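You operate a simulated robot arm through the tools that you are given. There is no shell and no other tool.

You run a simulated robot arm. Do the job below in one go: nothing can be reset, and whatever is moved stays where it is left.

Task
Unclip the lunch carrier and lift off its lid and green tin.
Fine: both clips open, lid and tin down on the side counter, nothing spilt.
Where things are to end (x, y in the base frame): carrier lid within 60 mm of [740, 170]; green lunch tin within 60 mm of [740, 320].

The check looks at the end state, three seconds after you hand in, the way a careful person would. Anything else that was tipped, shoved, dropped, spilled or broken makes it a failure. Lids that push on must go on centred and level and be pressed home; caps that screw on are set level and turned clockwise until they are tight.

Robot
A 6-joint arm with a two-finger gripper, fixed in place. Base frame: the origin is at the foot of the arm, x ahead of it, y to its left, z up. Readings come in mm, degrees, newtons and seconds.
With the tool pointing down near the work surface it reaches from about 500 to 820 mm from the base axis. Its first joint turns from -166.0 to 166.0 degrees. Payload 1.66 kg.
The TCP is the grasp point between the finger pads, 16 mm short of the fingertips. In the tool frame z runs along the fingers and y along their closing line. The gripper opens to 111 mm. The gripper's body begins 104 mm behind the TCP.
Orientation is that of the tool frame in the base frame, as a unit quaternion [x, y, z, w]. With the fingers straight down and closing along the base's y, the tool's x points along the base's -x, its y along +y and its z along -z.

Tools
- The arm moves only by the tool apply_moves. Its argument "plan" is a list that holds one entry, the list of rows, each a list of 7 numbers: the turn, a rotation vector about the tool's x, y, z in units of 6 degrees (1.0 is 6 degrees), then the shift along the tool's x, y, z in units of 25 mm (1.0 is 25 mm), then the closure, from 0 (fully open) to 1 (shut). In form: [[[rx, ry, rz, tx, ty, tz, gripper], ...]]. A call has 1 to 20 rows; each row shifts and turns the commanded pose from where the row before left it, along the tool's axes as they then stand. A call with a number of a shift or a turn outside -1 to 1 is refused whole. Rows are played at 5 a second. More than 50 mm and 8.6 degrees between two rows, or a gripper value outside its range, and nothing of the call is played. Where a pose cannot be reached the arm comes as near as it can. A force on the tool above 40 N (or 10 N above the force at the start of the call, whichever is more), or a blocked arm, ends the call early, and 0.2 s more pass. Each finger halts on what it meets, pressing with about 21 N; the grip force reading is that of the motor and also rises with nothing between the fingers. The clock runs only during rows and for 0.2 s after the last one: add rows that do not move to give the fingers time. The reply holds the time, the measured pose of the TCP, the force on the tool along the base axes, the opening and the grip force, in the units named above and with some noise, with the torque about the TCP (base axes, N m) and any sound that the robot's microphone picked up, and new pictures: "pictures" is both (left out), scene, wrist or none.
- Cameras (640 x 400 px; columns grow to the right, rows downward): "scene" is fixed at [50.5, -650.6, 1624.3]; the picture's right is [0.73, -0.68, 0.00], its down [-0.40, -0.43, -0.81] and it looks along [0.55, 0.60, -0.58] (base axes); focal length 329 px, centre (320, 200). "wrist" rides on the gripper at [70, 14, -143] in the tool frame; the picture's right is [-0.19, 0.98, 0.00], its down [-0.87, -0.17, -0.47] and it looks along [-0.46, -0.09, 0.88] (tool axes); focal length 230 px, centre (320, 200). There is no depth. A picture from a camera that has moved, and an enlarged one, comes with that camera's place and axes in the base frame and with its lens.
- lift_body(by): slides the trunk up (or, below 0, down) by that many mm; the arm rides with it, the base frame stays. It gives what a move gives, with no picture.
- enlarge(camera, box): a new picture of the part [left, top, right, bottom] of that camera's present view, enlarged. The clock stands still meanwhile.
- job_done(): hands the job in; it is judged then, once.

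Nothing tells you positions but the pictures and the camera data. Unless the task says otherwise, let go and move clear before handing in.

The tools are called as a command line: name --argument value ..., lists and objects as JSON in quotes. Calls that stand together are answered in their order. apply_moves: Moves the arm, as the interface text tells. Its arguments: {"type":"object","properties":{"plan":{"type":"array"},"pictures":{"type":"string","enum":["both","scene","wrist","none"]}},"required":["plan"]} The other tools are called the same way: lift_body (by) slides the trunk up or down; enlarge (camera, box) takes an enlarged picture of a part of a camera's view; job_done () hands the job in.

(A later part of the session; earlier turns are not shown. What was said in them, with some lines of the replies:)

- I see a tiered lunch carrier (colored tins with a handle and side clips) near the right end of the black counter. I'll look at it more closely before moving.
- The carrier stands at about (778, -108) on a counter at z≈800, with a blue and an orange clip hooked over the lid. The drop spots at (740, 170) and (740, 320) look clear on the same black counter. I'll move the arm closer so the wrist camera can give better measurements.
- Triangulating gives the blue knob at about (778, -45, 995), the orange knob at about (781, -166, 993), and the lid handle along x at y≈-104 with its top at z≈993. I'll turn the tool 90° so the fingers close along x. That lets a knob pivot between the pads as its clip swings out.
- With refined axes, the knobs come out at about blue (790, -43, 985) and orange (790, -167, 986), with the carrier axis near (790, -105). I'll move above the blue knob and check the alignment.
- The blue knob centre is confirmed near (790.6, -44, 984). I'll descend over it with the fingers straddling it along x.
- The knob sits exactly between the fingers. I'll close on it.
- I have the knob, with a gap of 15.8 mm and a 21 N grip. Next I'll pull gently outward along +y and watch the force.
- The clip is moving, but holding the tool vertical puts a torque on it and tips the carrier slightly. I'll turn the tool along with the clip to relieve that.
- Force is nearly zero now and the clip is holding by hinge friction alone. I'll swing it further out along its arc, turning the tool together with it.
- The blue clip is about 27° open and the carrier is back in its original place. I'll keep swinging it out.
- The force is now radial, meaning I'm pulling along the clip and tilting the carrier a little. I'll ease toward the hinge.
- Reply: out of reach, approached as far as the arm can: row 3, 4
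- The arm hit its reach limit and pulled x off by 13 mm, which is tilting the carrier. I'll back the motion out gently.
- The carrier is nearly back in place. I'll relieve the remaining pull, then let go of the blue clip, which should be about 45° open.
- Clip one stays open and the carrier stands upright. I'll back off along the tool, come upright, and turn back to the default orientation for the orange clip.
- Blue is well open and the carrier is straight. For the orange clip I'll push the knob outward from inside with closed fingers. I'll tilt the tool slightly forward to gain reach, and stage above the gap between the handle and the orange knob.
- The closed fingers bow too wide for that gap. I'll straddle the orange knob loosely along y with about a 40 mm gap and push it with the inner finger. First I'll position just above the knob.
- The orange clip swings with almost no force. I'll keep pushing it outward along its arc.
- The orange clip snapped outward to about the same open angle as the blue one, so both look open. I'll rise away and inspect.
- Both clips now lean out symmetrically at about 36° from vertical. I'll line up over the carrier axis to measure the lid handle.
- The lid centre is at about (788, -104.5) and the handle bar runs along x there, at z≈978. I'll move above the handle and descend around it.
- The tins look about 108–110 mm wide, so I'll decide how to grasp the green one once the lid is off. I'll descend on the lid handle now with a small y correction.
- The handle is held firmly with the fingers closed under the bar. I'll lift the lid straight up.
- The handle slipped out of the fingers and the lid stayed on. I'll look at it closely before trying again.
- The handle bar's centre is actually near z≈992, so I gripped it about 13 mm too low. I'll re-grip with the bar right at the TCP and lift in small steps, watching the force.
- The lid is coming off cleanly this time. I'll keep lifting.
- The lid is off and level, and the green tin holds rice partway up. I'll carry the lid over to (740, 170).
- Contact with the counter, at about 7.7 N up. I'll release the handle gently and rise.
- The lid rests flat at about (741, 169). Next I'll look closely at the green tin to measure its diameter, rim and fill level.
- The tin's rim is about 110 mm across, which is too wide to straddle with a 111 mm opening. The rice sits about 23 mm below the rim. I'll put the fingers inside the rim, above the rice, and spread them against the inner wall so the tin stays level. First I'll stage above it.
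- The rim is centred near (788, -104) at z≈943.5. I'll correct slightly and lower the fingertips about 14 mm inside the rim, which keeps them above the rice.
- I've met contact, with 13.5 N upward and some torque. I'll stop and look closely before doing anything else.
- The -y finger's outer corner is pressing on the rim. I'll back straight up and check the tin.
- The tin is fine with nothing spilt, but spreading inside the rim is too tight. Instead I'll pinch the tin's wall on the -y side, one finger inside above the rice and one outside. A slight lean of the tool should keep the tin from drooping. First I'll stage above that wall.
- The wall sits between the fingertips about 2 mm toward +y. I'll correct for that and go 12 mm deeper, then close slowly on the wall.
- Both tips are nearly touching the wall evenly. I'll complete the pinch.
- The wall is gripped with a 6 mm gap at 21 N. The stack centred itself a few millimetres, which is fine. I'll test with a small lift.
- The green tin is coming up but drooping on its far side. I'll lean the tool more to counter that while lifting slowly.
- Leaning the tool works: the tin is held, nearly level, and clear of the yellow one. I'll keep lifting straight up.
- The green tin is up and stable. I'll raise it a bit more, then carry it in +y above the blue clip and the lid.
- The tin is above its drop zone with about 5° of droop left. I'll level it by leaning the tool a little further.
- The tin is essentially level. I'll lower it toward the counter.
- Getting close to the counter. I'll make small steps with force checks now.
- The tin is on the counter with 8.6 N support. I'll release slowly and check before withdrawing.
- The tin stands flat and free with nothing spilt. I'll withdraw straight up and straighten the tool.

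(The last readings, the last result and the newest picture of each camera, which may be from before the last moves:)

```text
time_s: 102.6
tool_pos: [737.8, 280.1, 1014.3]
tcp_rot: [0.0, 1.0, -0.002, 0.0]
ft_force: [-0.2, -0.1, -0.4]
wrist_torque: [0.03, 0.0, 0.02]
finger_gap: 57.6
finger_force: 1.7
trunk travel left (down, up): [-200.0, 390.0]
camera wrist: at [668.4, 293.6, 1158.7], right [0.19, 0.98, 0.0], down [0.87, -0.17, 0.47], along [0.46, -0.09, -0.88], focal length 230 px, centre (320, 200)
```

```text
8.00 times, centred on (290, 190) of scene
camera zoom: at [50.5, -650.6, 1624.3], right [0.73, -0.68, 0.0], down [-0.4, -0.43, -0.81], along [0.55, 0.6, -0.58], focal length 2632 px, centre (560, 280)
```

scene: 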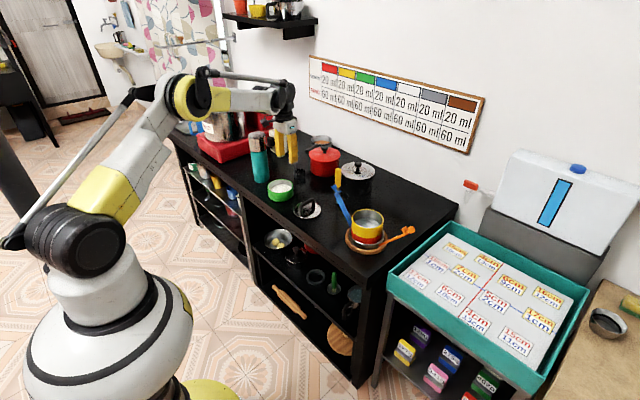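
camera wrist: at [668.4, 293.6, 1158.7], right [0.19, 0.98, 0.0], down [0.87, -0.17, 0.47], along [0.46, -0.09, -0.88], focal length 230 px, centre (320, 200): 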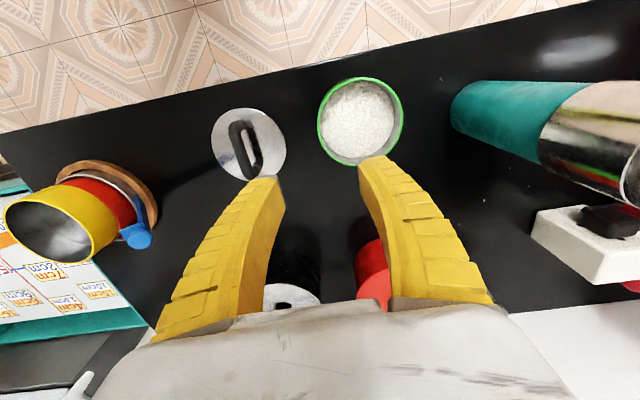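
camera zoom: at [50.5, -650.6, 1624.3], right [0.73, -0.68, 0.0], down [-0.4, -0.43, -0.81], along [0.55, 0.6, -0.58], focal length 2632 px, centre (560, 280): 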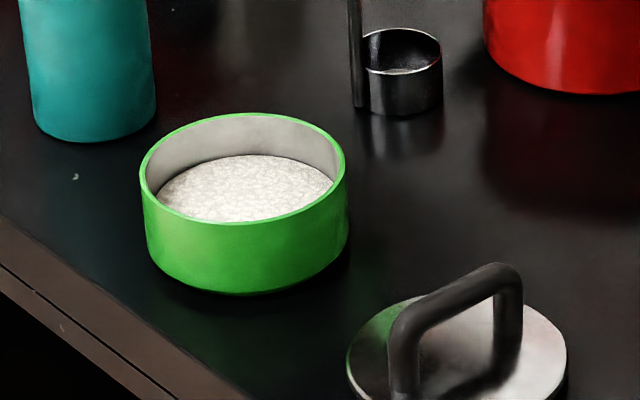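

Everything looks right: the tin is at about (738, 338), the lid at about (740, 168), and both clips are swung out symmetrically. I'll back the arm away and take a last look.

apply_moves --plan '[[[0, 0, 0, 0, 0, -0.8, 0.5], [0, 0, 0, 0, 0, -0.8, 0.5], [0, 0, 0, 0, 0, -0.8, 0.5], [0, 0, 0, 0, 0, -0.8, 0.5], [0, 0, 0, 0.5, 0, -0.8, 0.5], [0, 0, 0, 0.8, -0.3, -0.4, 0.5], [0, 0, 0, 0.8, -0.3, 0, 0.5], [0, 0, 0, 0.8, -0.3, 0, 0.5], [0, 0, 0, 0.8, -0.3, 0, 0.5], [0, 0, 0, 0.8, -0.3, 0, 0.5], [0, 0, 0, 0.8, 0, 0, 0.5], [0, 0, 0, 0.8, 0, 0, 0.5], [0, 0, 0, 0.8, 0, 0, 0.5], [0, 0, 0, 0, 0, 0, 0.5]]]'

enlarge --camera "scene" --box '[340, 190, 410, 255]'

enlarge --camera "scene" --box '[240, 130, 400, 240]'

```text
time_s: 105.6
tool_pos: [565.8, 243.5, 1124.8]
tcp_rot: [0.0, 1.0, 0.0, 0.0]
ft_force: [0.2, -1.2, 0.4]
wrist_torque: [-0.02, -0.02, 0.02]
finger_gap: 57.5
finger_force: 0.9
trunk travel left (down, up): [-200.0, 390.0]
camera wrist: at [496.6, 256.1, 1269.1], right [0.19, 0.98, 0.0], down [0.87, -0.17, 0.47], along [0.46, -0.09, -0.88], focal length 230 px, centre (320, 200)
```

scene: 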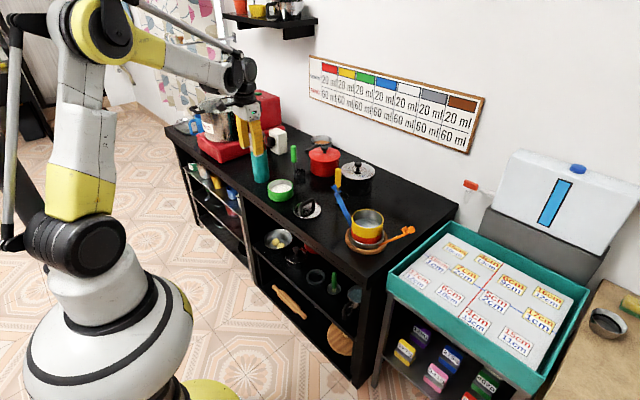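
wrist: 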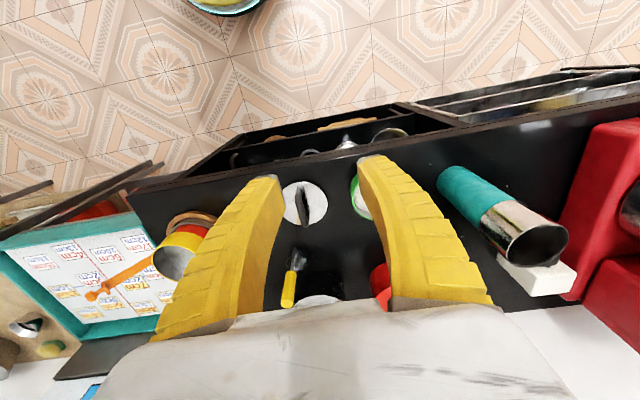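

```text
6.15 times, centred on (375, 222) of scene
camera zoom: at [50.5, -650.6, 1624.3], right [0.73, -0.68, 0.0], down [-0.4, -0.43, -0.81], along [0.55, 0.6, -0.58], focal length 2025 px, centre (-18, 62)
```

zoom: 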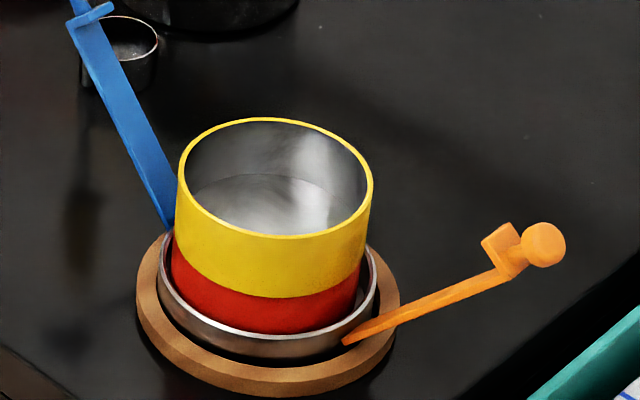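

```text
3.64 times, centred on (320, 185) of scene
camera zoom: at [50.5, -650.6, 1624.3], right [0.73, -0.68, 0.0], down [-0.4, -0.43, -0.81], along [0.55, 0.6, -0.58], focal length 1196 px, centre (320, 254)
```

zoom: 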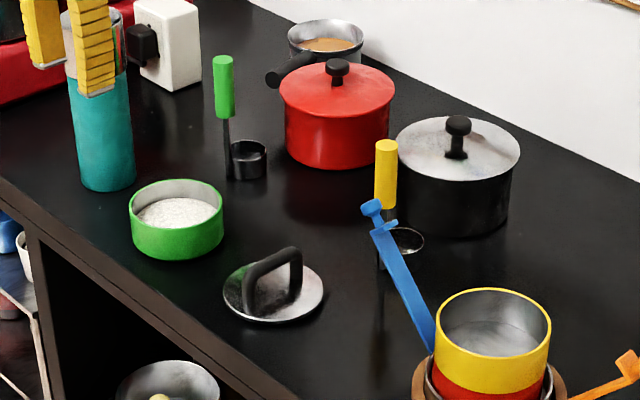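

The tin and lid rest flat in their zones, both clips are open, and the carrier, yellow tin and red tin stand upright. Nothing is spilt and the arm is clear, so I'm handing in.

job_done

```text
The job is handed in.
```

I unclipped the lunch carrier and set its lid and green tin on the side counter, and the job is handed in. I don't have the check's verdict.

| Item | Where it ended | Target | Off by |
|---|---|---|---|
| Carrier lid | about (740, 168), flat | (740, 170) | about 2 mm |
| Green tin | about (738, 338), standing flat | (740, 320) | about 18 mm |

- **Clips:** the blue and orange clips are both swung out about 40° from closed and stayed there.
- **Spills:** I saw no rice outside the green tin and nothing spilt on the counter.
- **Carrier disturbed:** opening the blue clip took the arm past its reach. It tilted the carrier about 5° before I eased it back upright. Gripping the green tin also slid the stack a few millimetres in its base. At the end the carrier stood upright with the yellow and red tins in place.
- **Other slips:** my first grip on the lid handle slipped and the lid stayed on. My first try at the green tin pressed on its rim at about 13 N without knocking it off.
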